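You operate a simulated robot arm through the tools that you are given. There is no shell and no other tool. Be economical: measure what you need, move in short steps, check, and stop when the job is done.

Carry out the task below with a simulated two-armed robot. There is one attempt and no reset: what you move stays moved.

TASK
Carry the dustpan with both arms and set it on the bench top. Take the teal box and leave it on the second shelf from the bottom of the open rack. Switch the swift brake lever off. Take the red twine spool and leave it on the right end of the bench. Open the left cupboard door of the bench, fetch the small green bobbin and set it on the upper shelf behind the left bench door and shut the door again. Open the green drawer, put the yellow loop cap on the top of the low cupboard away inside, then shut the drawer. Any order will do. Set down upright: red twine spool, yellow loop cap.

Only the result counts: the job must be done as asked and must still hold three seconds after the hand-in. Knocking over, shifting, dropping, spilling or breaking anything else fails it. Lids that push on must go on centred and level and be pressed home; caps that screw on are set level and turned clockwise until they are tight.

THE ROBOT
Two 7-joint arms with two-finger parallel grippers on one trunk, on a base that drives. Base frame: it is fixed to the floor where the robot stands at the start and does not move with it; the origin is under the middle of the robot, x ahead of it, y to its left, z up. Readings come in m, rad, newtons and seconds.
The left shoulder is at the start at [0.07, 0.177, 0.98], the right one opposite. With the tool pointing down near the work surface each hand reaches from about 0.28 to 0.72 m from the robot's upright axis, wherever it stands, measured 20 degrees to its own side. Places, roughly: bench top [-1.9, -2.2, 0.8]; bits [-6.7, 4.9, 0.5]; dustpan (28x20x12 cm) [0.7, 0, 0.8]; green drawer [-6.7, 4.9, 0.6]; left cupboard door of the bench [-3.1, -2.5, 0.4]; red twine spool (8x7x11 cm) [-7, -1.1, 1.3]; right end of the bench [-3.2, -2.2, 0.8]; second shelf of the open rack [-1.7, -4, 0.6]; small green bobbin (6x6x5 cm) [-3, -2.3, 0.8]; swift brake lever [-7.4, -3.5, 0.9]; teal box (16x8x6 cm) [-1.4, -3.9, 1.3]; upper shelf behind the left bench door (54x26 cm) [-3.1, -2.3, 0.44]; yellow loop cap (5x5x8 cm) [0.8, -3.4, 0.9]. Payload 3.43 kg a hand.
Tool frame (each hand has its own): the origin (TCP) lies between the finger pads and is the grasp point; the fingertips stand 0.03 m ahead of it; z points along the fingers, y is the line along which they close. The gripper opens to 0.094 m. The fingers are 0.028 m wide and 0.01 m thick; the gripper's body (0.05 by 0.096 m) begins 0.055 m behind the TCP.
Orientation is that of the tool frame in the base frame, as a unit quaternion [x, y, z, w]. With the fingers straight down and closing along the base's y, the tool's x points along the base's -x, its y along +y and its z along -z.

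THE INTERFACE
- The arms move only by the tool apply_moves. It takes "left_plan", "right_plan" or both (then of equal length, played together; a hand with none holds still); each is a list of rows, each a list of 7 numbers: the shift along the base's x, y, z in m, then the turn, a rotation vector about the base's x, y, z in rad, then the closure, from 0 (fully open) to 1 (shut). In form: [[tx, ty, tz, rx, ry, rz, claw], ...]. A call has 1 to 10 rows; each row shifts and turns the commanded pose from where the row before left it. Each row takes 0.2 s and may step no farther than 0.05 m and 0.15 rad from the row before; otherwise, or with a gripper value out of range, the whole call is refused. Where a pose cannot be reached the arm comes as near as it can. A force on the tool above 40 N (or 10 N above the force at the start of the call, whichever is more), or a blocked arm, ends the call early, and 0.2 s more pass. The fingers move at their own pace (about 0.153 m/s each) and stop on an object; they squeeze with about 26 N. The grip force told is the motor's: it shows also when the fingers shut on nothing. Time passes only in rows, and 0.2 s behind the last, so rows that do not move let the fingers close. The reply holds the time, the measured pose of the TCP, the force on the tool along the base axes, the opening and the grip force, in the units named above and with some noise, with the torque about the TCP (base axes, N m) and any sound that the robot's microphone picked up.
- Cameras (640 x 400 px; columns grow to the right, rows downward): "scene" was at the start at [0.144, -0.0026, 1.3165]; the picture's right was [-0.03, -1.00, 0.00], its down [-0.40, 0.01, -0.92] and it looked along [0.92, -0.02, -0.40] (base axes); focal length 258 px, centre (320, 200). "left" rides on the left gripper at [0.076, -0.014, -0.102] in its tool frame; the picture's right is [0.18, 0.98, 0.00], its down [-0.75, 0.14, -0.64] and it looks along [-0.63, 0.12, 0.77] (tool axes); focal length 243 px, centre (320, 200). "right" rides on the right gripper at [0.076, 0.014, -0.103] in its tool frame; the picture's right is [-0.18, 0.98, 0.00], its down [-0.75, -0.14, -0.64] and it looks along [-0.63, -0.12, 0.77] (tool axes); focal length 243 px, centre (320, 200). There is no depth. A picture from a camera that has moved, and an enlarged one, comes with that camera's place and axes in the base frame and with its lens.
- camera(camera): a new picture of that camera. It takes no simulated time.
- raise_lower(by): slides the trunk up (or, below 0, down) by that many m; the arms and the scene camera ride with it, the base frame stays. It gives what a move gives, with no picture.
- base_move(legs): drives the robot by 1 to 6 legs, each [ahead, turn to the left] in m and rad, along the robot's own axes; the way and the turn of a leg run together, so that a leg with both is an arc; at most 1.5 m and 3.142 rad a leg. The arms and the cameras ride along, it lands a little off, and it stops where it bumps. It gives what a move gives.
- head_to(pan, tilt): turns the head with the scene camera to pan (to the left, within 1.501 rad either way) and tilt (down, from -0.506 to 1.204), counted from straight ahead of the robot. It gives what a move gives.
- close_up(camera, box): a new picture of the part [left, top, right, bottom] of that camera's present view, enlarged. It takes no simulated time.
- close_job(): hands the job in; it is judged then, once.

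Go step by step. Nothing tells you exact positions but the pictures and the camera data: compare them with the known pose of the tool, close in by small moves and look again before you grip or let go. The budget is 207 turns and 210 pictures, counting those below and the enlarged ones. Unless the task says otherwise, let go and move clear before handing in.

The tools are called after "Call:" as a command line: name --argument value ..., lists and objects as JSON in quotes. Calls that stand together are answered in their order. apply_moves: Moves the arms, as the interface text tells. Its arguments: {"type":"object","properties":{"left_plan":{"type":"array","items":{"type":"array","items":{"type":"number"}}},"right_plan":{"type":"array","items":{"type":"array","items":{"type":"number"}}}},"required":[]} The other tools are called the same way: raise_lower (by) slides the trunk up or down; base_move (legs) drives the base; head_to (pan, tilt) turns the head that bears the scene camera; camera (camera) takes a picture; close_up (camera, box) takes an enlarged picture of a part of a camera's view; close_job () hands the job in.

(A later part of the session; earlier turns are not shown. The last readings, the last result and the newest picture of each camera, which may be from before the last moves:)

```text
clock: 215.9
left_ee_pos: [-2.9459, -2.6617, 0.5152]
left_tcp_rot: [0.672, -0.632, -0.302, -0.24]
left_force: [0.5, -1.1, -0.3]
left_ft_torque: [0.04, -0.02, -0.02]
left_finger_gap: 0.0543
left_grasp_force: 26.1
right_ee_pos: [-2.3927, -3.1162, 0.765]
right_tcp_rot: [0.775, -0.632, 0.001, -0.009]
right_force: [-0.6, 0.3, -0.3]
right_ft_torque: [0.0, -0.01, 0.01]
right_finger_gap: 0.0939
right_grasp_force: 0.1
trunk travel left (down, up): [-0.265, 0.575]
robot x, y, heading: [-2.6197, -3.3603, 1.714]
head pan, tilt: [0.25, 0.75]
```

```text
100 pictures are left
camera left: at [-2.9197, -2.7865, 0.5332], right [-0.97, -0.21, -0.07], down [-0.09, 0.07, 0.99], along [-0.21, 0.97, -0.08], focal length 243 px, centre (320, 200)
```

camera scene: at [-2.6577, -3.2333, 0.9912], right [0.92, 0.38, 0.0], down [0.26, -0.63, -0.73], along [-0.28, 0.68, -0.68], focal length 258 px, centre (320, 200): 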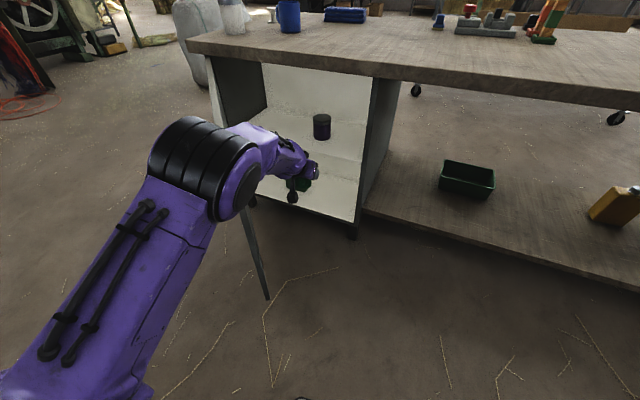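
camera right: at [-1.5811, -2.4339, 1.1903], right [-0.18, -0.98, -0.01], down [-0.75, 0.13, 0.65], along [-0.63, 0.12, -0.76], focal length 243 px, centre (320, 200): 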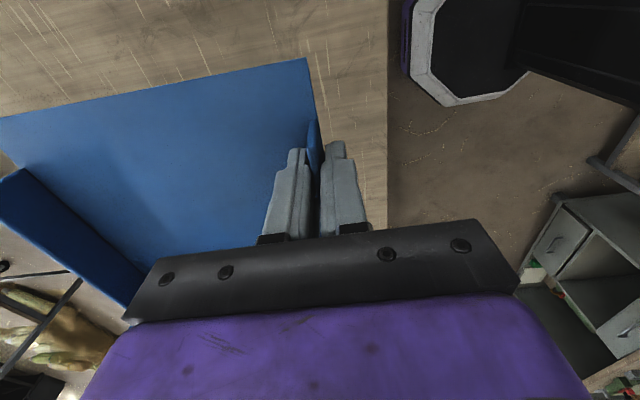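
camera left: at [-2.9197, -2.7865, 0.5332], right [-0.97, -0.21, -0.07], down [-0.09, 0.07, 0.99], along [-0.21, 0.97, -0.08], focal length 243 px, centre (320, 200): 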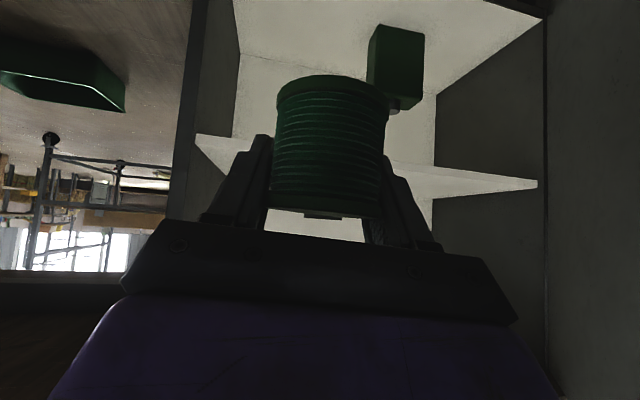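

Call:
base_move --legs '[[0, 0.16]]'

Call:
camera --camera "left"

Call:
camera --camera "scene"

```text
clock: 217.0
left_ee_pos: [-3.054, -2.7235, 0.5153]
left_tcp_rot: [0.721, -0.576, -0.319, -0.216]
left_force: [-0.3, 1.0, -0.6]
left_ft_torque: [0.01, -0.02, 0.01]
left_finger_gap: 0.0544
left_grasp_force: 26.0
right_ee_pos: [-2.4337, -3.0832, 0.765]
right_tcp_rot: [0.823, -0.568, 0.001, -0.008]
right_force: [-0.5, 0.1, 0.5]
right_ft_torque: [-0.01, -0.04, -0.01]
right_finger_gap: 0.0938
right_grasp_force: 0.0
trunk travel left (down, up): [-0.265, 0.575]
robot x, y, heading: [-2.6211, -3.3626, 1.88]
head pan, tilt: [0.25, 0.75]
```

```text
99 pictures are left
camera left: at [-3.0073, -2.8416, 0.5328], right [-0.93, -0.37, -0.07], down [-0.1, 0.05, 0.99], along [-0.36, 0.93, -0.08], focal length 243 px, centre (320, 200)
```

left: 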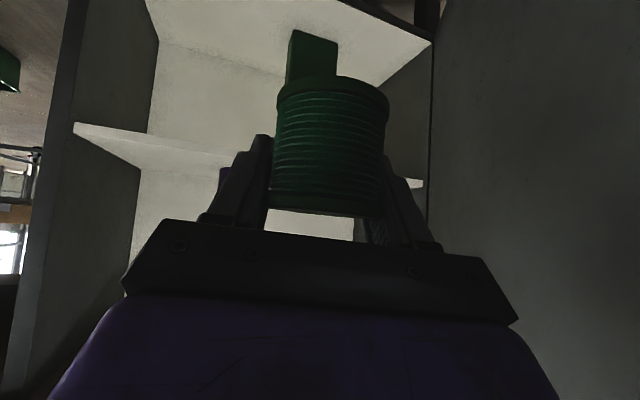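

```text
98 pictures are left
camera scene: at [-2.6776, -3.241, 0.9912], right [0.85, 0.53, 0.0], down [0.36, -0.58, -0.73], along [-0.38, 0.62, -0.68], focal length 258 px, centre (320, 200)
```

scene: 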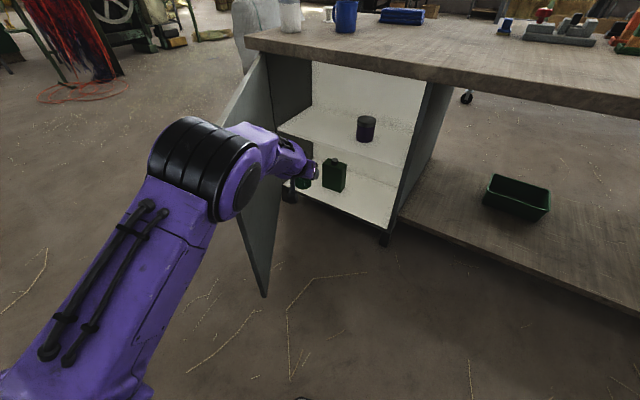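

Call:
base_move --legs '[[0.22, 0]]'

Call:
camera --camera "left"

Call:
camera --camera "scene"

```text
clock: 218.7
left_ee_pos: [-3.1176, -2.5159, 0.514]
left_tcp_rot: [0.721, -0.576, -0.319, -0.216]
left_force: [0.4, -0.3, -0.7]
left_ft_torque: [0.01, 0.0, 0.01]
left_finger_gap: 0.0541
left_grasp_force: 26.1
right_ee_pos: [-2.4993, -2.8763, 0.7645]
right_tcp_rot: [0.823, -0.568, 0.0, -0.008]
right_force: [0.0, -0.5, -0.5]
right_ft_torque: [0.0, 0.03, 0.02]
right_finger_gap: 0.0937
right_grasp_force: 0.0
trunk travel left (down, up): [-0.265, 0.575]
robot x, y, heading: [-2.6827, -3.1522, 1.874]
head pan, tilt: [0.25, 0.75]
```

```text
97 pictures are left
camera left: at [-3.0718, -2.634, 0.5326], right [-0.93, -0.37, -0.07], down [-0.1, 0.05, 0.99], along [-0.36, 0.93, -0.08], focal length 243 px, centre (320, 200)
```

left: 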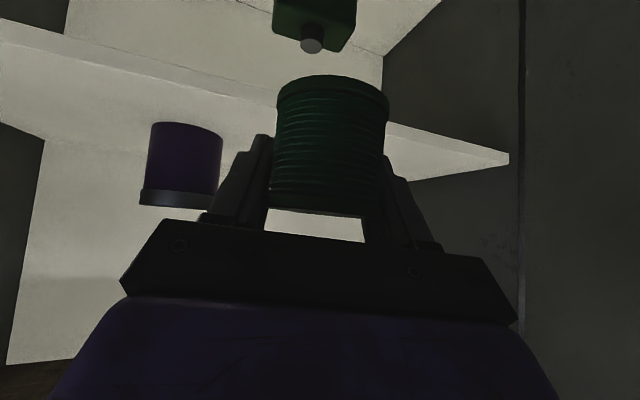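

```text
96 pictures are left
camera scene: at [-2.7423, -3.0335, 0.9911], right [0.85, 0.53, 0.0], down [0.36, -0.58, -0.73], along [-0.38, 0.62, -0.68], focal length 258 px, centre (320, 200)
```

scene: 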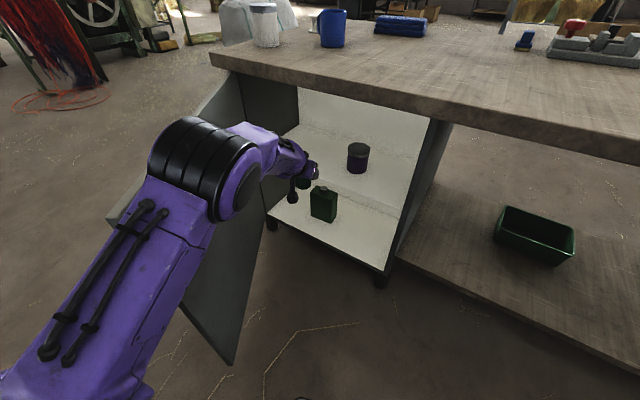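

Call:
base_move --legs '[[0.15, 0]]'

Call:
camera --camera "left"

Call:
close_up --camera "scene" --box '[200, 60, 460, 260]'

```text
clock: 220.0
left_ee_pos: [-3.1631, -2.3723, 0.514]
left_tcp_rot: [0.721, -0.577, -0.319, -0.215]
left_force: [1.3, 0.0, -1.1]
left_ft_torque: [0.01, 0.0, -0.01]
left_finger_gap: 0.0543
left_grasp_force: 26.3
right_ee_pos: [-2.5434, -2.7329, 0.7644]
right_tcp_rot: [0.822, -0.569, 0.001, -0.008]
right_force: [-0.9, -1.2, 0.1]
right_ft_torque: [-0.02, -0.02, 0.01]
right_finger_gap: 0.0939
right_grasp_force: 0.1
trunk travel left (down, up): [-0.265, 0.575]
robot x, y, heading: [-2.7271, -3.0086, 1.874]
head pan, tilt: [0.25, 0.75]
```

```text
95 pictures are left
camera left: at [-3.117, -2.4908, 0.5325], right [-0.93, -0.37, -0.07], down [-0.1, 0.05, 0.99], along [-0.36, 0.93, -0.09], focal length 243 px, centre (320, 200)
```

left: 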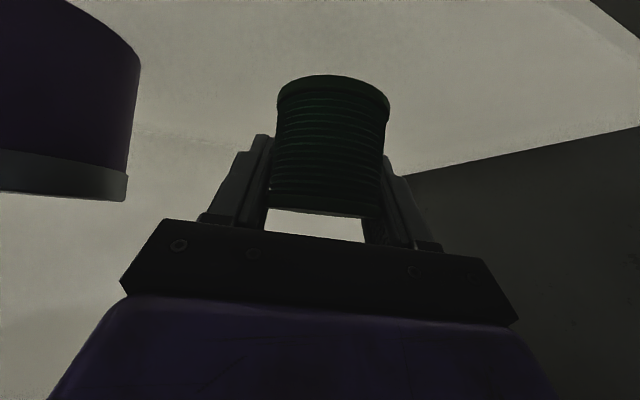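

```text
2.00 times, centred on (330, 160) of scene
camera zoom: at [-2.7873, -2.8901, 0.9911], right [0.85, 0.53, 0.0], down [0.36, -0.58, -0.73], along [-0.38, 0.62, -0.68], focal length 515 px, centre (300, 280)
```

zoom: 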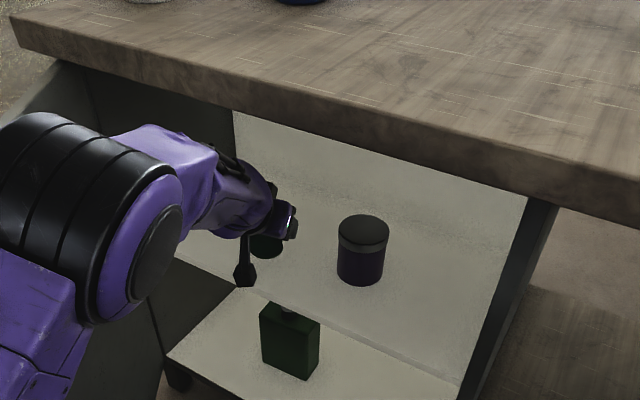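

Call:
raise_lower --by -0.025

Call:
raise_lower --by -0.006

Call:
raise_lower --by -0.005

Call:
camera --camera "left"

```text
clock: 220.8
left_ee_pos: [-3.1621, -2.3725, 0.4907]
left_tcp_rot: [0.721, -0.575, -0.32, -0.215]
left_force: [-0.3, 0.2, -0.5]
left_ft_torque: [0.02, 0.0, 0.01]
left_finger_gap: 0.0542
left_grasp_force: 25.9
right_ee_pos: [-2.5438, -2.7335, 0.7396]
right_tcp_rot: [0.823, -0.569, 0.001, -0.008]
right_force: [-0.3, 0.1, 0.3]
right_ft_torque: [-0.01, 0.0, -0.02]
right_finger_gap: 0.094
right_grasp_force: 0.0
trunk travel left (down, up): [-0.24, 0.6]
robot x, y, heading: [-2.7308, -3.0075, 1.874]
head pan, tilt: [0.25, 0.75]
```

```text
clock: 221.3
left_ee_pos: [-3.164, -2.3724, 0.4843]
left_tcp_rot: [0.721, -0.576, -0.32, -0.216]
left_force: [-0.5, -0.3, 0.2]
left_ft_torque: [0.01, -0.03, -0.02]
left_finger_gap: 0.0546
left_grasp_force: 26.3
right_ee_pos: [-2.5438, -2.7338, 0.7337]
right_tcp_rot: [0.823, -0.569, 0.001, -0.008]
right_force: [0.1, -0.4, -0.2]
right_ft_torque: [-0.03, -0.03, -0.03]
right_finger_gap: 0.0936
right_grasp_force: 0.0
trunk travel left (down, up): [-0.234, 0.606]
robot x, y, heading: [-2.7275, -3.0082, 1.874]
head pan, tilt: [0.25, 0.75]
```

```text
clock: 221.8
left_ee_pos: [-3.163, -2.3727, 0.4824]
left_tcp_rot: [0.72, -0.575, -0.321, -0.217]
left_force: [0.4, 0.5, 7.0]
left_ft_torque: [0.03, -0.21, 0.0]
left_finger_gap: 0.0542
left_grasp_force: 25.8
right_ee_pos: [-2.544, -2.7338, 0.729]
right_tcp_rot: [0.822, -0.569, 0.0, -0.009]
right_force: [-0.1, -0.2, -0.2]
right_ft_torque: [0.01, -0.01, -0.02]
right_finger_gap: 0.094
right_grasp_force: 0.0
trunk travel left (down, up): [-0.229, 0.611]
robot x, y, heading: [-2.7308, -3.0037, 1.878]
head pan, tilt: [0.25, 0.75]
```

```text
93 pictures are left
camera left: at [-3.1169, -2.4909, 0.4986], right [-0.93, -0.37, -0.07], down [-0.1, 0.05, 0.99], along [-0.36, 0.93, -0.08], focal length 243 px, centre (320, 200)
```

left: 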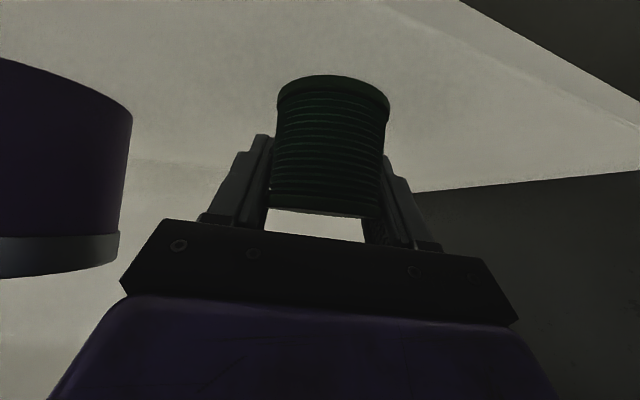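

Contact at 7 N: the bobbin is on the shelf. I'll open the hand, then back straight out.

Call:
apply_moves --left_plan '[[0, 0, 0, 0, 0, 0, 0.35], [0, 0, 0, 0, 0, 0, 0.2], [0, 0, 0, 0, 0, 0, 0.15]]'

Call:
base_move --legs '[[-0.1, 0]]'

Call:
camera --camera "left"

```text
clock: 222.6
left_ee_pos: [-3.1625, -2.3726, 0.4791]
left_tcp_rot: [0.721, -0.576, -0.319, -0.215]
left_force: [-0.1, 0.1, 0.2]
left_ft_torque: [0.01, -0.01, 0.01]
left_finger_gap: 0.0799
left_grasp_force: 0.0
right_ee_pos: [-2.5437, -2.7323, 0.729]
right_tcp_rot: [0.823, -0.568, 0.0, -0.008]
right_force: [-0.2, 0.1, 0.0]
right_ft_torque: [0.01, 0.01, 0.02]
right_finger_gap: 0.0938
right_grasp_force: 0.1
trunk travel left (down, up): [-0.229, 0.611]
robot x, y, heading: [-2.732, -3.0047, 1.874]
head pan, tilt: [0.25, 0.75]
```

```text
clock: 223.8
left_ee_pos: [-3.1334, -2.4677, 0.4799]
left_tcp_rot: [0.721, -0.576, -0.32, -0.216]
left_force: [-0.8, 0.2, 0.3]
left_ft_torque: [0.02, 0.02, 0.05]
left_finger_gap: 0.08
left_grasp_force: 0.1
right_ee_pos: [-2.5147, -2.8274, 0.7279]
right_tcp_rot: [0.823, -0.568, 0.001, -0.008]
right_force: [0.4, 0.2, 0.2]
right_ft_torque: [0.01, -0.02, 0.01]
right_finger_gap: 0.094
right_grasp_force: 0.1
trunk travel left (down, up): [-0.229, 0.611]
robot x, y, heading: [-2.6982, -3.1048, 1.87]
head pan, tilt: [0.25, 0.75]
```

```text
92 pictures are left
camera left: at [-3.0872, -2.5858, 0.497], right [-0.93, -0.37, -0.07], down [-0.1, 0.05, 0.99], along [-0.36, 0.93, -0.08], focal length 243 px, centre (320, 200)
```

left: 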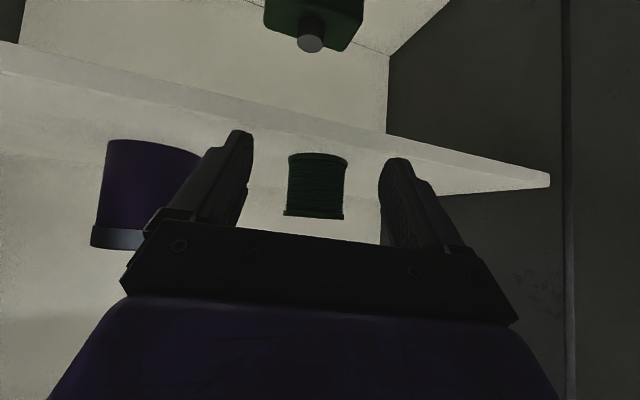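

Call:
base_move --legs '[[-0.24, 0]]'

Call:
camera --camera "scene"

```text
clock: 225.6
left_ee_pos: [-3.059, -2.6995, 0.4804]
left_tcp_rot: [0.72, -0.577, -0.32, -0.216]
left_force: [-0.4, -0.3, -0.1]
left_ft_torque: [0.01, 0.0, 0.04]
left_finger_gap: 0.0799
left_grasp_force: 0.0
right_ee_pos: [-2.4399, -3.0619, 0.7291]
right_tcp_rot: [0.822, -0.569, 0.001, -0.008]
right_force: [0.0, 0.1, -0.5]
right_ft_torque: [0.03, -0.01, 0.01]
right_finger_gap: 0.0939
right_grasp_force: 0.0
trunk travel left (down, up): [-0.229, 0.611]
robot x, y, heading: [-2.6228, -3.3342, 1.877]
head pan, tilt: [0.25, 0.75]
```

```text
91 pictures are left
camera scene: at [-2.6842, -3.2184, 0.9552], right [0.85, 0.52, 0.0], down [0.36, -0.58, -0.73], along [-0.38, 0.62, -0.68], focal length 258 px, centre (320, 200)
```

scene: 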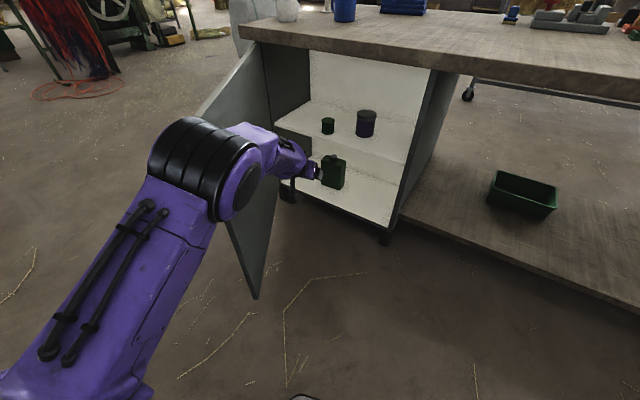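

Call:
raise_lower --by 0.4

Call:
apply_moves --left_plan '[[0, -0.02, 0.01, -0.143, -0.0445, 0, 0.1], [0, -0.02, 0.01, -0.143, -0.0445, 0, 0.1], [0, -0.02, 0.01, -0.143, -0.0445, 0, 0.1], [0, -0.02, 0.01, -0.143, -0.0445, 0, 0.1], [0, -0.02, 0.01, -0.143, -0.0445, 0, 0.1], [0, -0.02, 0, -0.04, -0.0125, 0, 0.1], [0, -0.02, 0, 0, 0, 0.15, 0.1], [0, -0.02, 0, 0, 0, 0.15, 0.1]]'

Call:
camera --camera "left"

Call:
camera --camera "scene"

```text
clock: 229.4
left_ee_pos: [-3.0591, -2.7003, 0.8787]
left_tcp_rot: [0.721, -0.576, -0.32, -0.215]
left_force: [0.3, -0.4, 0.4]
left_ft_torque: [-0.01, -0.02, -0.01]
left_finger_gap: 0.08
left_grasp_force: 0.1
right_ee_pos: [-2.441, -3.0604, 1.1292]
right_tcp_rot: [0.823, -0.568, 0.0, -0.009]
right_force: [-0.3, 0.2, 0.3]
right_ft_torque: [0.01, -0.01, 0.02]
right_finger_gap: 0.0939
right_grasp_force: 0.1
trunk travel left (down, up): [-0.629, 0.211]
robot x, y, heading: [-2.6284, -3.3348, 1.88]
head pan, tilt: [0.25, 0.75]
```

```text
clock: 231.2
left_ee_pos: [-3.0584, -2.8607, 0.9286]
left_tcp_rot: [0.866, -0.501, -0.001, -0.001]
left_force: [0.8, -0.3, 0.6]
left_ft_torque: [0.03, -0.02, 0.04]
left_finger_gap: 0.0846
left_grasp_force: 0.0
right_ee_pos: [-2.4402, -3.0622, 1.1295]
right_tcp_rot: [0.822, -0.569, 0.001, -0.009]
right_force: [0.0, -0.5, 0.2]
right_ft_torque: [0.04, 0.03, -0.01]
right_finger_gap: 0.0942
right_grasp_force: 0.1
trunk travel left (down, up): [-0.629, 0.211]
robot x, y, heading: [-2.6302, -3.3389, 1.875]
head pan, tilt: [0.25, 0.75]
```

```text
90 pictures are left
camera left: at [-3.0088, -2.9187, 1.0319], right [-0.76, -0.65, 0.0], down [-0.5, 0.58, 0.64], along [-0.42, 0.49, -0.77], focal length 243 px, centre (320, 200)
```

left: 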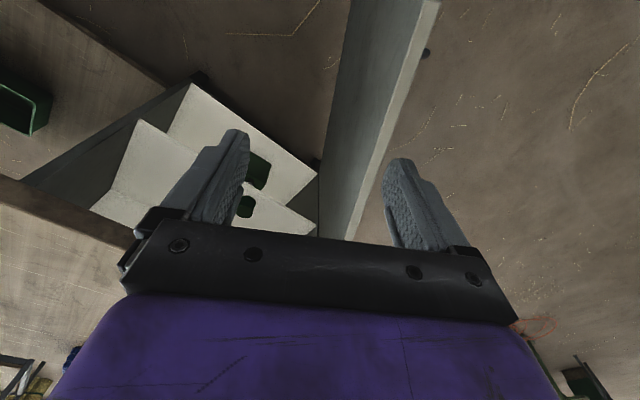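

```text
89 pictures are left
camera scene: at [-2.6842, -3.219, 1.3553], right [0.85, 0.52, 0.0], down [0.36, -0.58, -0.73], along [-0.38, 0.62, -0.68], focal length 258 px, centre (320, 200)
```

scene: 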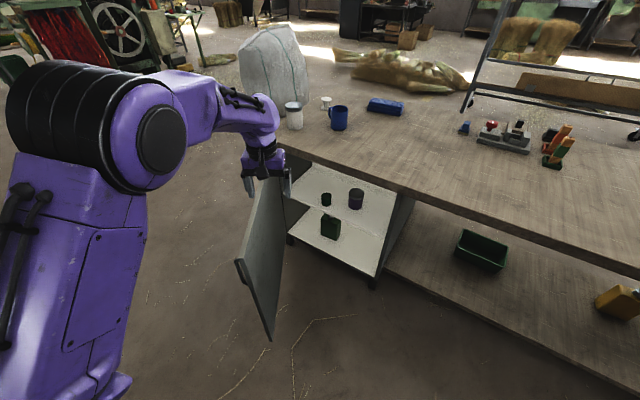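

Call:
apply_moves --left_plan '[[-0.018, -0.028, 0, 0, 0, 0, 0], [-0.017, -0.028, 0, 0, 0, 0, 0], [-0.017, -0.028, 0, 0, 0, 0, 0], [0, 0, -0.04, 0, 0, 0, 0], [0, 0, -0.04, 0, 0, 0, 0]]'

Call:
camera --camera "left"

Call:
close_up --camera "scene" --box '[180, 130, 360, 290]'

```text
clock: 232.4
left_ee_pos: [-3.1109, -2.9434, 0.8491]
left_tcp_rot: [0.865, -0.501, 0.0, 0.0]
left_force: [0.1, 0.2, 0.0]
left_ft_torque: [0.02, -0.04, 0.01]
left_finger_gap: 0.0942
left_grasp_force: 0.1
right_ee_pos: [-2.4419, -3.0606, 1.1296]
right_tcp_rot: [0.823, -0.568, 0.001, -0.009]
right_force: [1.3, 0.4, 0.2]
right_ft_torque: [-0.01, -0.03, 0.0]
right_finger_gap: 0.0939
right_grasp_force: 0.0
trunk travel left (down, up): [-0.629, 0.211]
robot x, y, heading: [-2.628, -3.338, 1.872]
head pan, tilt: [0.25, 0.75]
```

```text
88 pictures are left
camera left: at [-3.0618, -3.0025, 0.952], right [-0.76, -0.65, 0.0], down [-0.5, 0.58, 0.64], along [-0.42, 0.49, -0.77], focal length 243 px, centre (320, 200)
```

left: 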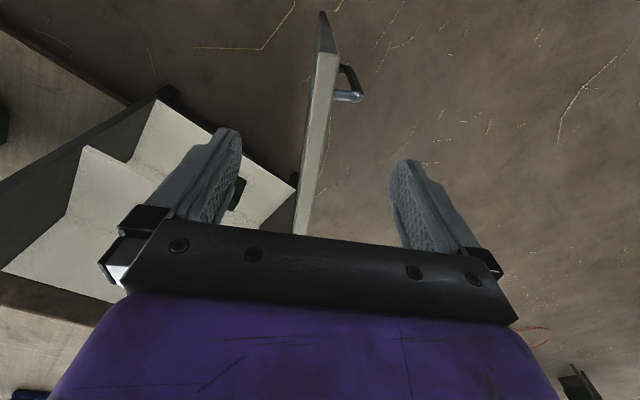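

```text
2.50 times, centred on (270, 210) of scene
camera zoom: at [-2.6853, -3.2176, 1.3551], right [0.85, 0.52, 0.0], down [0.36, -0.58, -0.73], along [-0.38, 0.62, -0.68], focal length 644 px, centre (445, 175)
```

zoom: 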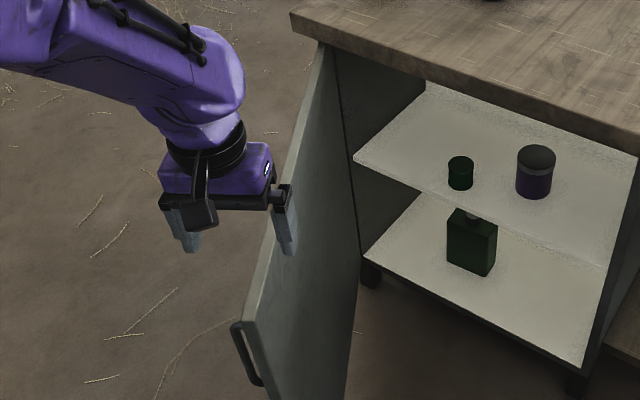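

Call:
apply_moves --left_plan '[[0, 0, -0.04, 0, 0, 0, 0], [0, 0, -0.035, 0, 0, 0, 0]]'

Call:
close_up --camera "scene" --box '[180, 130, 360, 290]'

Call:
camera --camera "left"

```text
clock: 233.0
left_ee_pos: [-3.1128, -2.944, 0.7744]
left_tcp_rot: [0.865, -0.502, 0.0, 0.0]
left_force: [1.0, 0.6, 0.1]
left_ft_torque: [-0.01, 0.01, 0.01]
left_finger_gap: 0.094
left_grasp_force: 0.1
right_ee_pos: [-2.4413, -3.0602, 1.1291]
right_tcp_rot: [0.823, -0.568, 0.0, -0.009]
right_force: [0.7, -0.4, 0.4]
right_ft_torque: [0.0, 0.02, -0.01]
right_finger_gap: 0.094
right_grasp_force: 0.1
trunk travel left (down, up): [-0.629, 0.211]
robot x, y, heading: [-2.6294, -3.3372, 1.874]
head pan, tilt: [0.25, 0.75]
```

```text
2.50 times, centred on (270, 210) of scene
camera zoom: at [-2.6852, -3.2179, 1.3552], right [0.85, 0.52, 0.0], down [0.36, -0.58, -0.73], along [-0.38, 0.62, -0.68], focal length 644 px, centre (445, 175)
```

zoom: 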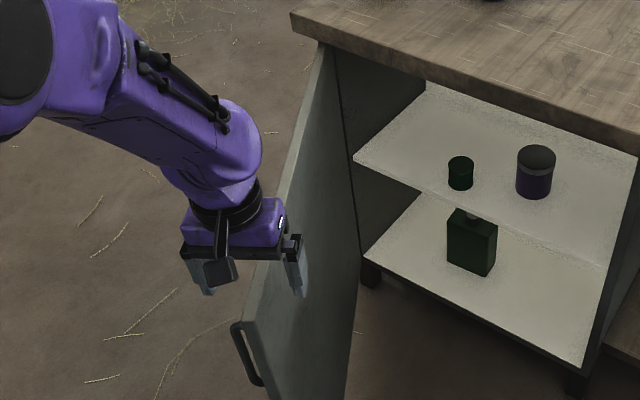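

```text
85 pictures are left
camera left: at [-3.0621, -3.0025, 0.8765], right [-0.76, -0.65, 0.0], down [-0.5, 0.58, 0.64], along [-0.42, 0.49, -0.77], focal length 243 px, centre (320, 200)
```

left: 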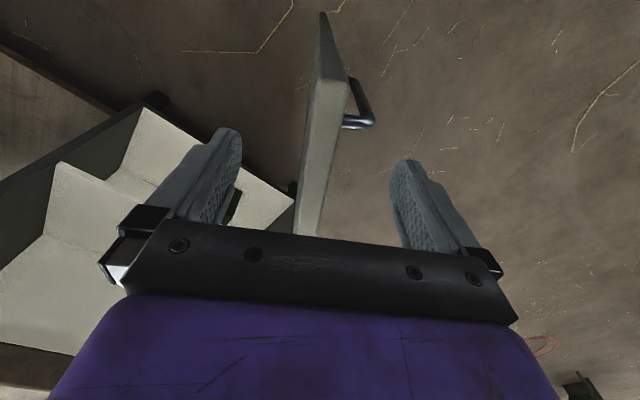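

Call:
apply_moves --left_plan '[[0, 0, -0.012, 0, 0, 0, 0.4], [0, 0, 0, 0, 0, 0, 0.7], [0, 0, 0, 0, 0, 0, 0.7], [0.034, 0.023, 0, 0, 0, 0.075, 0.7], [0.032, 0.0255, 0, 0, 0, 0.075, 0.7], [0.0305, 0.0275, 0, 0, 0, 0.075, 0.7], [0.0275, 0.03, 0, 0, 0, 0.075, 0.7]]'

Call:
camera --camera "scene"

```text
clock: 234.6
left_ee_pos: [-2.9863, -2.8355, 0.7624]
left_tcp_rot: [0.931, -0.366, -0.001, 0.0]
left_force: [0.4, 0.1, -0.8]
left_ft_torque: [-0.02, -0.04, 0.0]
left_finger_gap: 0.0286
left_grasp_force: 0.1
right_ee_pos: [-2.4392, -3.0592, 1.1279]
right_tcp_rot: [0.822, -0.569, 0.0, -0.007]
right_force: [0.0, 0.3, 0.4]
right_ft_torque: [0.01, 0.01, 0.03]
right_finger_gap: 0.094
right_grasp_force: 0.0
trunk travel left (down, up): [-0.629, 0.211]
robot x, y, heading: [-2.6252, -3.3367, 1.875]
head pan, tilt: [0.25, 0.75]
```

```text
84 pictures are left
camera scene: at [-2.6829, -3.2165, 1.3551], right [0.85, 0.52, 0.0], down [0.36, -0.58, -0.73], along [-0.38, 0.62, -0.68], focal length 258 px, centre (320, 200)
```

scene: 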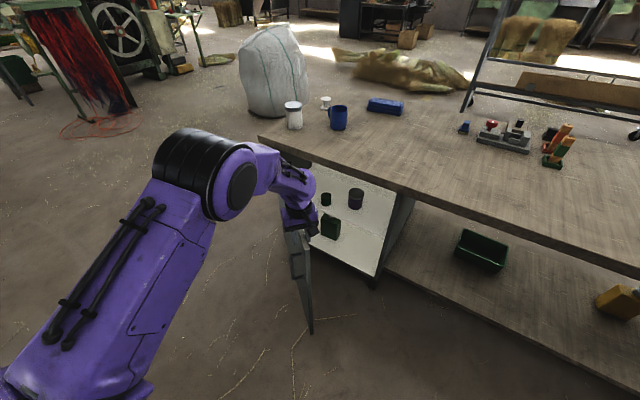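

Call:
apply_moves --left_plan '[[0.026, 0.032, 0, 0, 0, 0.075, 0.7], [0.023, 0.034, 0, 0, 0, 0.075, 0.7], [0.0205, 0.0355, 0, 0, 0, 0.075, 0.7], [0.0175, 0.037, 0, 0, 0, 0.075, 0.7], [0.0135, 0.034, 0, 0, 0, 0.07, 0.7]]'

Call:
camera --camera "scene"

```text
clock: 235.8
left_ee_pos: [-2.9152, -2.7304, 0.785]
left_tcp_rot: [0.982, -0.188, 0.0, 0.0]
left_force: [0.1, 0.1, -0.5]
left_ft_torque: [0.04, 0.02, 0.0]
left_finger_gap: 0.0285
left_grasp_force: 0.1
left hand out of reach, approached as far as the arm can: row 4, 5
right_ee_pos: [-2.4399, -3.063, 1.129]
right_tcp_rot: [0.823, -0.568, 0.0, -0.009]
right_force: [-0.2, 0.2, -0.2]
right_ft_torque: [0.02, 0.05, 0.0]
right_finger_gap: 0.0941
right_grasp_force: 0.0
trunk travel left (down, up): [-0.629, 0.211]
robot x, y, heading: [-2.6298, -3.3379, 1.872]
head pan, tilt: [0.25, 0.75]
```

```text
83 pictures are left
camera scene: at [-2.6829, -3.22, 1.3553], right [0.85, 0.52, 0.0], down [0.36, -0.58, -0.73], along [-0.38, 0.62, -0.68], focal length 258 px, centre (320, 200)
```

scene: 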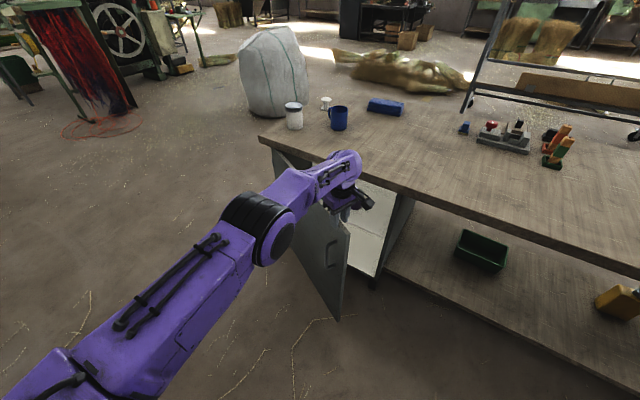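

Call:
apply_moves --left_plan '[[0, 0, 0.04, 0, 0, 0, 0.7], [0, 0, 0.04, 0, 0, 0, 0.7], [-0.01, -0.03, 0, 0, 0, -0.15, 1], [-0.01, -0.03, 0, 0, 0, -0.15, 1], [-0.01, -0.03, 0, 0, 0, -0.15, 1], [-0.01, -0.03, 0, 0, 0, -0.15, 1], [-0.01, -0.02, 0, 0, 0, -0.15, 1], [-0.01, -0.02, 0, 0, 0, -0.15, 1]]'

Call:
apply_moves --left_plan '[[0, 0, 0, 0.143, 0.0445, 0, 1], [0, 0, 0, 0.143, 0.0445, 0, 1], [0, 0, 0, 0.143, 0.0445, 0, 1], [0, 0, 0, 0.143, 0.0445, 0, 1], [0, 0, 0, 0.143, 0.0445, 0, 1], [0, 0, 0, 0.04, 0.0125, 0, 1]]'

Call:
raise_lower --by -0.26

Call:
camera --camera "scene"

```text
clock: 237.6
left_ee_pos: [-2.977, -2.8909, 0.8629]
left_tcp_rot: [0.801, -0.598, -0.001, -0.001]
left_force: [-0.4, -0.3, -0.4]
left_ft_torque: [0.01, 0.02, -0.04]
left_finger_gap: 0.0
left_grasp_force: 25.9
right_ee_pos: [-2.4414, -3.0621, 1.1295]
right_tcp_rot: [0.823, -0.568, 0.001, -0.01]
right_force: [-1.1, -0.5, -0.2]
right_ft_torque: [-0.02, -0.02, -0.01]
right_finger_gap: 0.094
right_grasp_force: 0.0
trunk travel left (down, up): [-0.629, 0.211]
robot x, y, heading: [-2.6253, -3.3354, 1.871]
head pan, tilt: [0.25, 0.75]
```

```text
clock: 239.0
left_ee_pos: [-2.977, -2.8895, 0.8624]
left_tcp_rot: [0.74, -0.551, -0.312, -0.228]
left_force: [-0.3, -0.5, -0.3]
left_ft_torque: [0.01, 0.01, -0.02]
left_finger_gap: 0.0
left_grasp_force: 25.8
right_ee_pos: [-2.4417, -3.0612, 1.1282]
right_tcp_rot: [0.822, -0.569, 0.0, -0.009]
right_force: [0.4, 0.3, -0.4]
right_ft_torque: [-0.02, -0.03, 0.01]
right_finger_gap: 0.094
right_grasp_force: 0.1
trunk travel left (down, up): [-0.629, 0.211]
robot x, y, heading: [-2.6256, -3.3367, 1.874]
head pan, tilt: [0.25, 0.75]
```

```text
clock: 241.7
left_ee_pos: [-2.9763, -2.8905, 0.6031]
left_tcp_rot: [0.74, -0.55, -0.312, -0.227]
left_force: [-0.8, 0.0, -0.3]
left_ft_torque: [-0.03, 0.02, 0.0]
left_finger_gap: 0.0
left_grasp_force: 25.9
right_ee_pos: [-2.4414, -3.0617, 0.8686]
right_tcp_rot: [0.823, -0.568, 0.0, -0.008]
right_force: [0.2, 0.4, -0.4]
right_ft_torque: [0.03, 0.02, -0.02]
right_finger_gap: 0.0942
right_grasp_force: 0.1
trunk travel left (down, up): [-0.369, 0.471]
robot x, y, heading: [-2.6254, -3.3382, 1.872]
head pan, tilt: [0.25, 0.75]
```

```text
82 pictures are left
camera scene: at [-2.6843, -3.2183, 1.0952], right [0.85, 0.52, 0.0], down [0.36, -0.58, -0.73], along [-0.38, 0.62, -0.68], focal length 258 px, centre (320, 200)
```

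scene: 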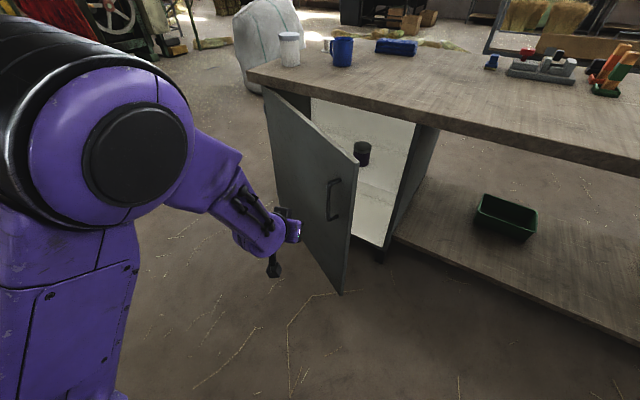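

Call:
base_move --legs '[[0, -0.08], [0.2, 0]]'

Call:
camera --camera "scene"

```text
clock: 243.7
left_ee_pos: [-2.9851, -2.6685, 0.6026]
left_tcp_rot: [0.718, -0.581, -0.302, -0.238]
left_force: [-0.4, 0.7, -0.6]
left_ft_torque: [0.0, -0.01, -0.01]
left_finger_gap: 0.0
left_grasp_force: 26.1
right_ee_pos: [-2.4641, -2.8832, 0.8679]
right_tcp_rot: [0.799, -0.602, 0.001, -0.008]
right_force: [0.3, -0.2, -1.0]
right_ft_torque: [-0.02, -0.01, 0.02]
right_finger_gap: 0.0942
right_grasp_force: 0.2
trunk travel left (down, up): [-0.369, 0.471]
robot x, y, heading: [-2.6674, -3.1444, 1.793]
head pan, tilt: [0.25, 0.75]
```

```text
81 pictures are left
camera scene: at [-2.7185, -3.0186, 1.0951], right [0.89, 0.45, 0.0], down [0.31, -0.61, -0.73], along [-0.33, 0.65, -0.68], focal length 258 px, centre (320, 200)
```

scene: 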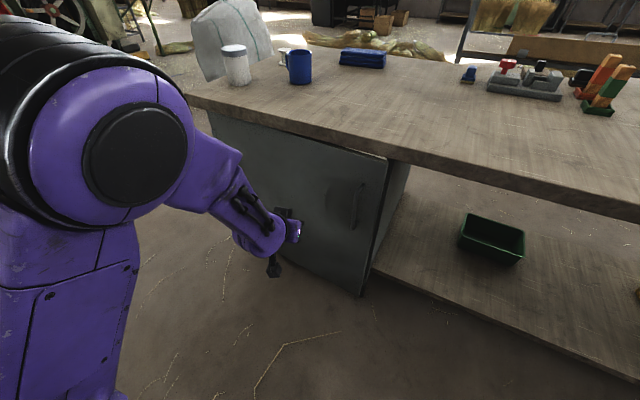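

Call:
base_move --legs '[[0.17, 0]]'

Call:
camera --camera "scene"

```text
clock: 245.2
left_ee_pos: [-3.0209, -2.5035, 0.6018]
left_tcp_rot: [0.718, -0.581, -0.301, -0.237]
left_force: [3.6, -11.1, -7.1]
left_ft_torque: [-0.36, 0.0, -0.12]
left_finger_gap: 0.0003
left_grasp_force: 25.9
right_ee_pos: [-2.5006, -2.7158, 0.8688]
right_tcp_rot: [0.799, -0.602, 0.001, -0.008]
right_force: [0.0, -0.3, -0.4]
right_ft_torque: [0.03, -0.01, -0.01]
right_finger_gap: 0.094
right_grasp_force: 0.0
trunk travel left (down, up): [-0.369, 0.471]
robot x, y, heading: [-2.7097, -2.975, 1.794]
head pan, tilt: [0.25, 0.75]
```

```text
80 pictures are left
camera scene: at [-2.756, -2.8532, 1.0951], right [0.89, 0.45, 0.0], down [0.31, -0.61, -0.73], along [-0.33, 0.65, -0.68], focal length 258 px, centre (320, 200)
```

scene: 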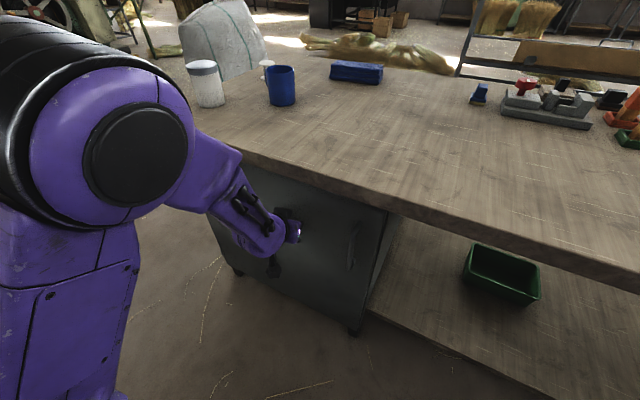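

Call:
base_move --legs '[[0.01, 0]]'

Call:
base_move --legs '[[-0.25, 0]]'

Call:
camera --camera "scene"

```text
clock: 246.0
left_ee_pos: [-3.0211, -2.5027, 0.5992]
left_tcp_rot: [0.718, -0.583, -0.298, -0.234]
left_force: [4.9, -13.8, 12.9]
left_ft_torque: [0.2, -0.06, -0.21]
left_finger_gap: 0.0
left_grasp_force: 25.7
right_ee_pos: [-2.5005, -2.7119, 0.8697]
right_tcp_rot: [0.799, -0.601, -0.001, -0.01]
right_force: [-0.1, -0.2, -0.6]
right_ft_torque: [-0.02, 0.01, -0.01]
right_finger_gap: 0.094
right_grasp_force: 0.1
trunk travel left (down, up): [-0.369, 0.471]
robot x, y, heading: [-2.7114, -2.9688, 1.791]
head pan, tilt: [0.25, 0.75]
stopped in leg 1: the force on the tool passed its limit at 49 N (the readings are from after the stop); the commanded pose is now the measured one
```

```text
clock: 247.8
left_ee_pos: [-2.9661, -2.7463, 0.5993]
left_tcp_rot: [0.718, -0.585, -0.297, -0.234]
left_force: [0.5, 0.1, 0.7]
left_ft_torque: [0.01, 0.01, 0.04]
left_finger_gap: 0.0001
left_grasp_force: 25.9
right_ee_pos: [-2.4457, -2.9539, 0.8691]
right_tcp_rot: [0.799, -0.601, 0.001, -0.009]
right_force: [0.1, -0.6, 0.7]
right_ft_torque: [-0.01, 0.0, -0.02]
right_finger_gap: 0.0939
right_grasp_force: 0.1
trunk travel left (down, up): [-0.369, 0.471]
robot x, y, heading: [-2.6559, -3.2109, 1.796]
head pan, tilt: [0.25, 0.75]
```

```text
79 pictures are left
camera scene: at [-2.702, -3.0914, 1.0953], right [0.89, 0.45, 0.0], down [0.31, -0.61, -0.73], along [-0.33, 0.65, -0.68], focal length 258 px, centre (320, 200)
```

scene: 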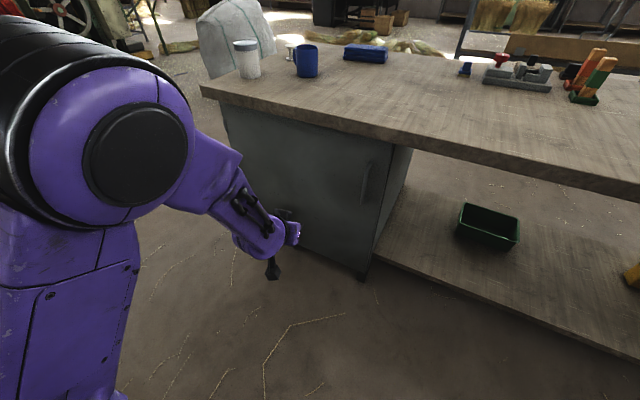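

Door is shut. I'll reset the left arm, raise it, and face down the hall toward the lever and spool.

Call:
raise_lower --by 0.36

Call:
apply_moves --left_plan '[[0, -0.01, 0.01, -0.146, -0.033, 0, 0], [0, -0.01, 0.01, -0.146, -0.033, 0, 0], [0, -0.01, 0.01, -0.146, -0.033, 0, 0], [0, -0.01, 0.01, -0.146, -0.033, 0, 0], [0.01, -0.01, 0.01, -0.146, -0.033, 0, 0], [0.02, -0.01, 0.0, -0.04, -0.01, 0, 0], [0.02, 0, 0, 0, 0, 0, 0]]'

Call:
base_move --legs '[[0, 1.345]]'

Call:
head_to --pan 0 --tilt 0.25

Call:
camera --camera "scene"

```text
clock: 251.3
left_ee_pos: [-2.9667, -2.7454, 0.9577]
left_tcp_rot: [0.719, -0.584, -0.297, -0.233]
left_force: [-0.3, 1.0, -0.5]
left_ft_torque: [0.04, -0.04, 0.01]
left_finger_gap: 0.0002
left_grasp_force: 26.6
right_ee_pos: [-2.4466, -2.9533, 1.2294]
right_tcp_rot: [0.799, -0.601, 0.0, -0.009]
right_force: [-0.9, 0.0, -0.1]
right_ft_torque: [0.0, 0.0, 0.01]
right_finger_gap: 0.0941
right_grasp_force: 0.0
trunk travel left (down, up): [-0.729, 0.111]
robot x, y, heading: [-2.6519, -3.2125, 1.793]
head pan, tilt: [0.25, 0.75]
```

```text
clock: 252.9
left_ee_pos: [-2.916, -2.8045, 1.0086]
left_tcp_rot: [0.776, -0.631, 0.007, 0.004]
left_force: [0.5, -0.2, -0.3]
left_ft_torque: [-0.03, 0.01, -0.01]
left_finger_gap: 0.0941
left_grasp_force: 0.0
right_ee_pos: [-2.4452, -2.9544, 1.2276]
right_tcp_rot: [0.799, -0.601, 0.001, -0.008]
right_force: [-0.6, 0.0, -0.6]
right_ft_torque: [-0.02, 0.02, 0.02]
right_finger_gap: 0.0941
right_grasp_force: 0.1
trunk travel left (down, up): [-0.729, 0.111]
robot x, y, heading: [-2.6519, -3.2169, 1.792]
head pan, tilt: [0.25, 0.75]
```

```text
clock: 256.7
left_ee_pos: [-3.1111, -3.3779, 1.0079]
left_tcp_rot: [1.0, -0.009, 0.007, -0.001]
left_force: [0.3, -0.9, -0.7]
left_ft_torque: [0.0, 0.01, 0.02]
left_finger_gap: 0.0939
left_grasp_force: 0.1
right_ee_pos: [-2.8627, -2.9532, 1.2283]
right_tcp_rot: [1.0, 0.028, -0.007, -0.007]
right_force: [-0.5, -0.3, 0.3]
right_ft_torque: [0.01, -0.02, 0.0]
right_finger_gap: 0.094
right_grasp_force: 0.1
trunk travel left (down, up): [-0.729, 0.111]
robot x, y, heading: [-2.6558, -3.2128, 3.138]
head pan, tilt: [0.25, 0.75]
```

```text
clock: 257.6
left_ee_pos: [-3.1109, -3.3784, 1.0093]
left_tcp_rot: [1.0, -0.009, 0.007, -0.001]
left_force: [0.3, -0.3, -0.5]
left_ft_torque: [0.04, -0.03, 0.02]
left_finger_gap: 0.0941
left_grasp_force: 0.0
right_ee_pos: [-2.8618, -2.953, 1.2286]
right_tcp_rot: [1.0, 0.028, -0.006, -0.007]
right_force: [0.0, -0.6, 0.4]
right_ft_torque: [-0.01, 0.01, -0.02]
right_finger_gap: 0.094
right_grasp_force: 0.0
trunk travel left (down, up): [-0.729, 0.111]
robot x, y, heading: [-2.6534, -3.2125, 3.143]
head pan, tilt: [0.0, 0.25]
```

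```text
78 pictures are left
camera scene: at [-2.797, -3.2131, 1.5002], right [0.0, 1.0, 0.0], down [0.25, 0.0, -0.97], along [-0.97, 0.0, -0.25], focal length 258 px, centre (320, 200)
```

scene: 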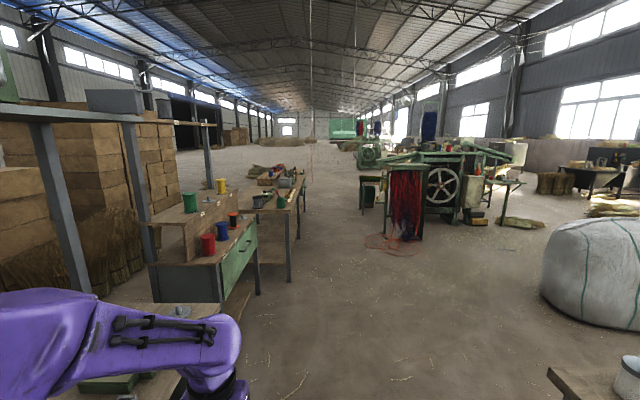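

Call:
base_move --legs '[[0, -0.15], [1.5, 0], [1.2, 0.15]]'

Call:
camera --camera "scene"

```text
clock: 271.4
left_ee_pos: [-5.7982, -3.0589, 1.0087]
left_tcp_rot: [1.0, -0.008, 0.007, -0.001]
left_force: [-0.2, -0.4, 0.4]
left_ft_torque: [0.0, 0.02, -0.01]
left_finger_gap: 0.0937
left_grasp_force: 0.0
right_ee_pos: [-5.5492, -2.6331, 1.2284]
right_tcp_rot: [1.0, 0.029, -0.006, -0.006]
right_force: [0.0, 0.0, 0.2]
right_ft_torque: [0.02, 0.01, -0.01]
right_finger_gap: 0.0943
right_grasp_force: 0.1
trunk travel left (down, up): [-0.729, 0.111]
robot x, y, heading: [-5.3397, -2.8928, -3.143]
head pan, tilt: [0.0, 0.25]
```

```text
77 pictures are left
camera scene: at [-5.4846, -2.8935, 1.5003], right [0.0, 1.0, 0.0], down [0.25, 0.0, -0.97], along [-0.97, 0.0, -0.25], focal length 258 px, centre (320, 200)
```

scene: 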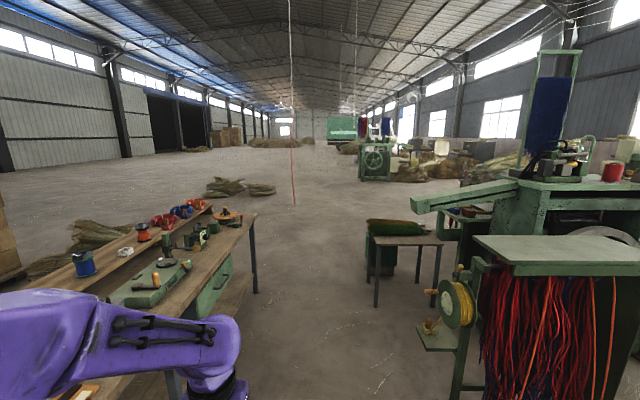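

Call:
close_up --camera "scene" --box '[120, 180, 280, 300]'

Call:
close_up --camera "scene" --box '[400, 100, 640, 280]'

```text
3.33 times, centred on (200, 240) of scene
camera zoom: at [-5.4846, -2.8935, 1.5003], right [0.0, 1.0, 0.0], down [0.25, 0.0, -0.97], along [-0.97, 0.0, -0.25], focal length 859 px, centre (720, 67)
```

zoom: 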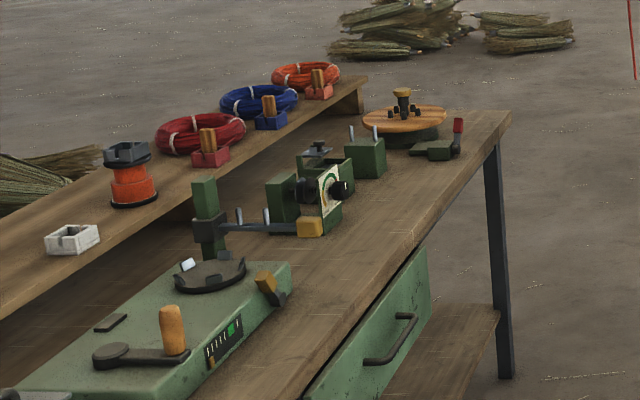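

```text
2.22 times, centred on (520, 190) of scene
camera zoom: at [-5.4846, -2.8935, 1.5003], right [0.0, 1.0, 0.0], down [0.25, 0.0, -0.97], along [-0.97, 0.0, -0.25], focal length 572 px, centre (-124, 222)
```

zoom: 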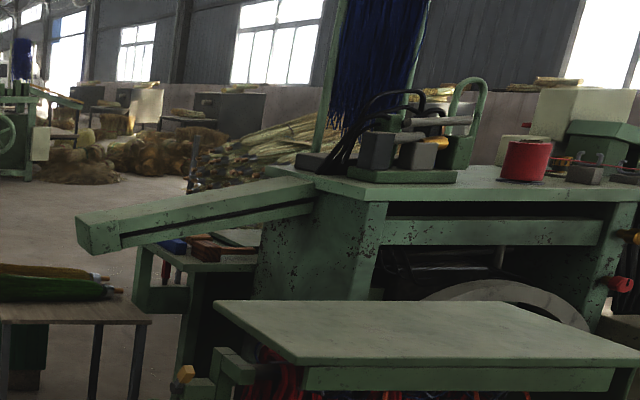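

Call:
base_move --legs '[[1.0, 0], [0.97, 0], [0, 1.57]]'

Call:
head_to --pan 0 --tilt 0.7

Call:
camera --camera "scene"

```text
clock: 285.1
left_ee_pos: [-7.1309, -3.3577, 1.0088]
left_tcp_rot: [0.704, 0.71, 0.005, -0.005]
left_force: [-0.6, -0.7, 0.1]
left_ft_torque: [0.02, 0.01, 0.0]
left_finger_gap: 0.0942
left_grasp_force: 0.0
right_ee_pos: [-7.5626, -3.1214, 1.2284]
right_tcp_rot: [0.677, 0.736, -0.009, -0.001]
right_force: [0.7, 0.7, 0.0]
right_ft_torque: [0.01, 0.0, 0.02]
right_finger_gap: 0.094
right_grasp_force: 0.1
trunk travel left (down, up): [-0.729, 0.111]
robot x, y, heading: [-7.3057, -2.9068, -1.544]
head pan, tilt: [0.0, 0.25]
```

```text
clock: 286.0
left_ee_pos: [-7.1301, -3.3584, 1.0074]
left_tcp_rot: [0.703, 0.711, 0.004, -0.005]
left_force: [-0.3, -0.2, 0.4]
left_ft_torque: [0.0, 0.04, -0.01]
left_finger_gap: 0.0941
left_grasp_force: 0.0
right_ee_pos: [-7.5615, -3.1221, 1.229]
right_tcp_rot: [0.677, 0.736, -0.009, -0.001]
right_force: [-0.3, 0.9, 0.6]
right_ft_torque: [0.0, -0.02, 0.05]
right_finger_gap: 0.094
right_grasp_force: 0.1
trunk travel left (down, up): [-0.729, 0.111]
robot x, y, heading: [-7.3038, -2.9062, -1.546]
head pan, tilt: [0.0, 0.7]
```

```text
74 pictures are left
camera scene: at [-7.3025, -3.0423, 1.4595], right [-1.0, -0.03, 0.0], down [-0.02, 0.64, -0.77], along [0.02, -0.77, -0.64], focal length 258 px, centre (320, 200)
```

scene: 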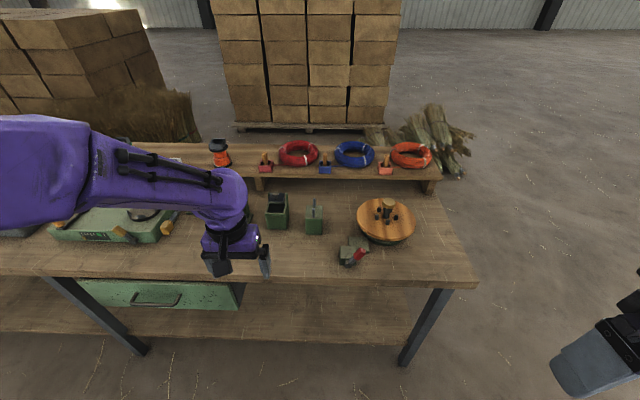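

Call:
close_up --camera "scene" --box '[290, 180, 430, 280]'

Call:
camera --camera "left"

```text
4.00 times, centred on (360, 230) of scene
camera zoom: at [-7.3025, -3.0423, 1.4595], right [-1.0, -0.03, 0.0], down [-0.02, 0.64, -0.77], along [0.02, -0.77, -0.64], focal length 1030 px, centre (160, 80)
```

zoom: 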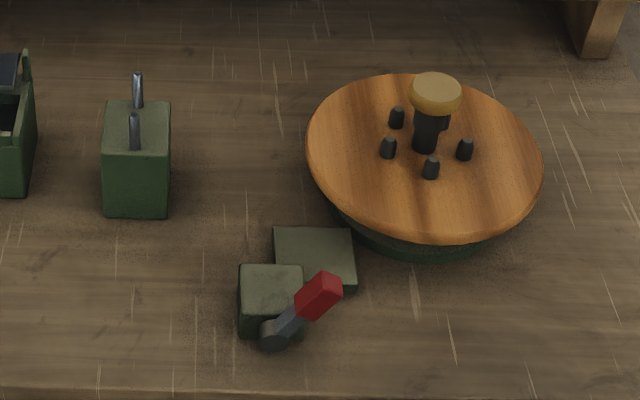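

```text
72 pictures are left
camera left: at [-7.1448, -3.2835, 1.1121], right [0.98, 0.19, 0.0], down [0.15, -0.76, 0.63], along [0.12, -0.62, -0.78], focal length 243 px, centre (320, 200)
```

left: 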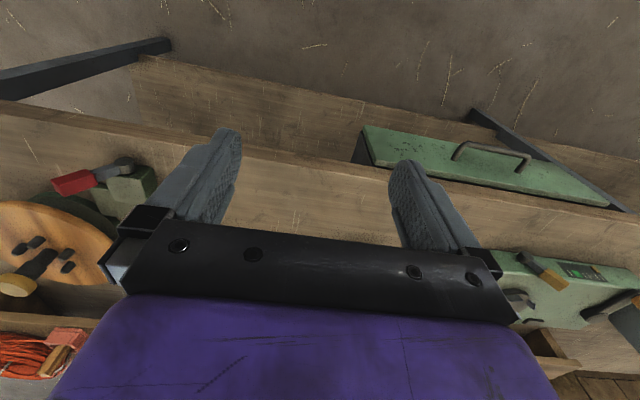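

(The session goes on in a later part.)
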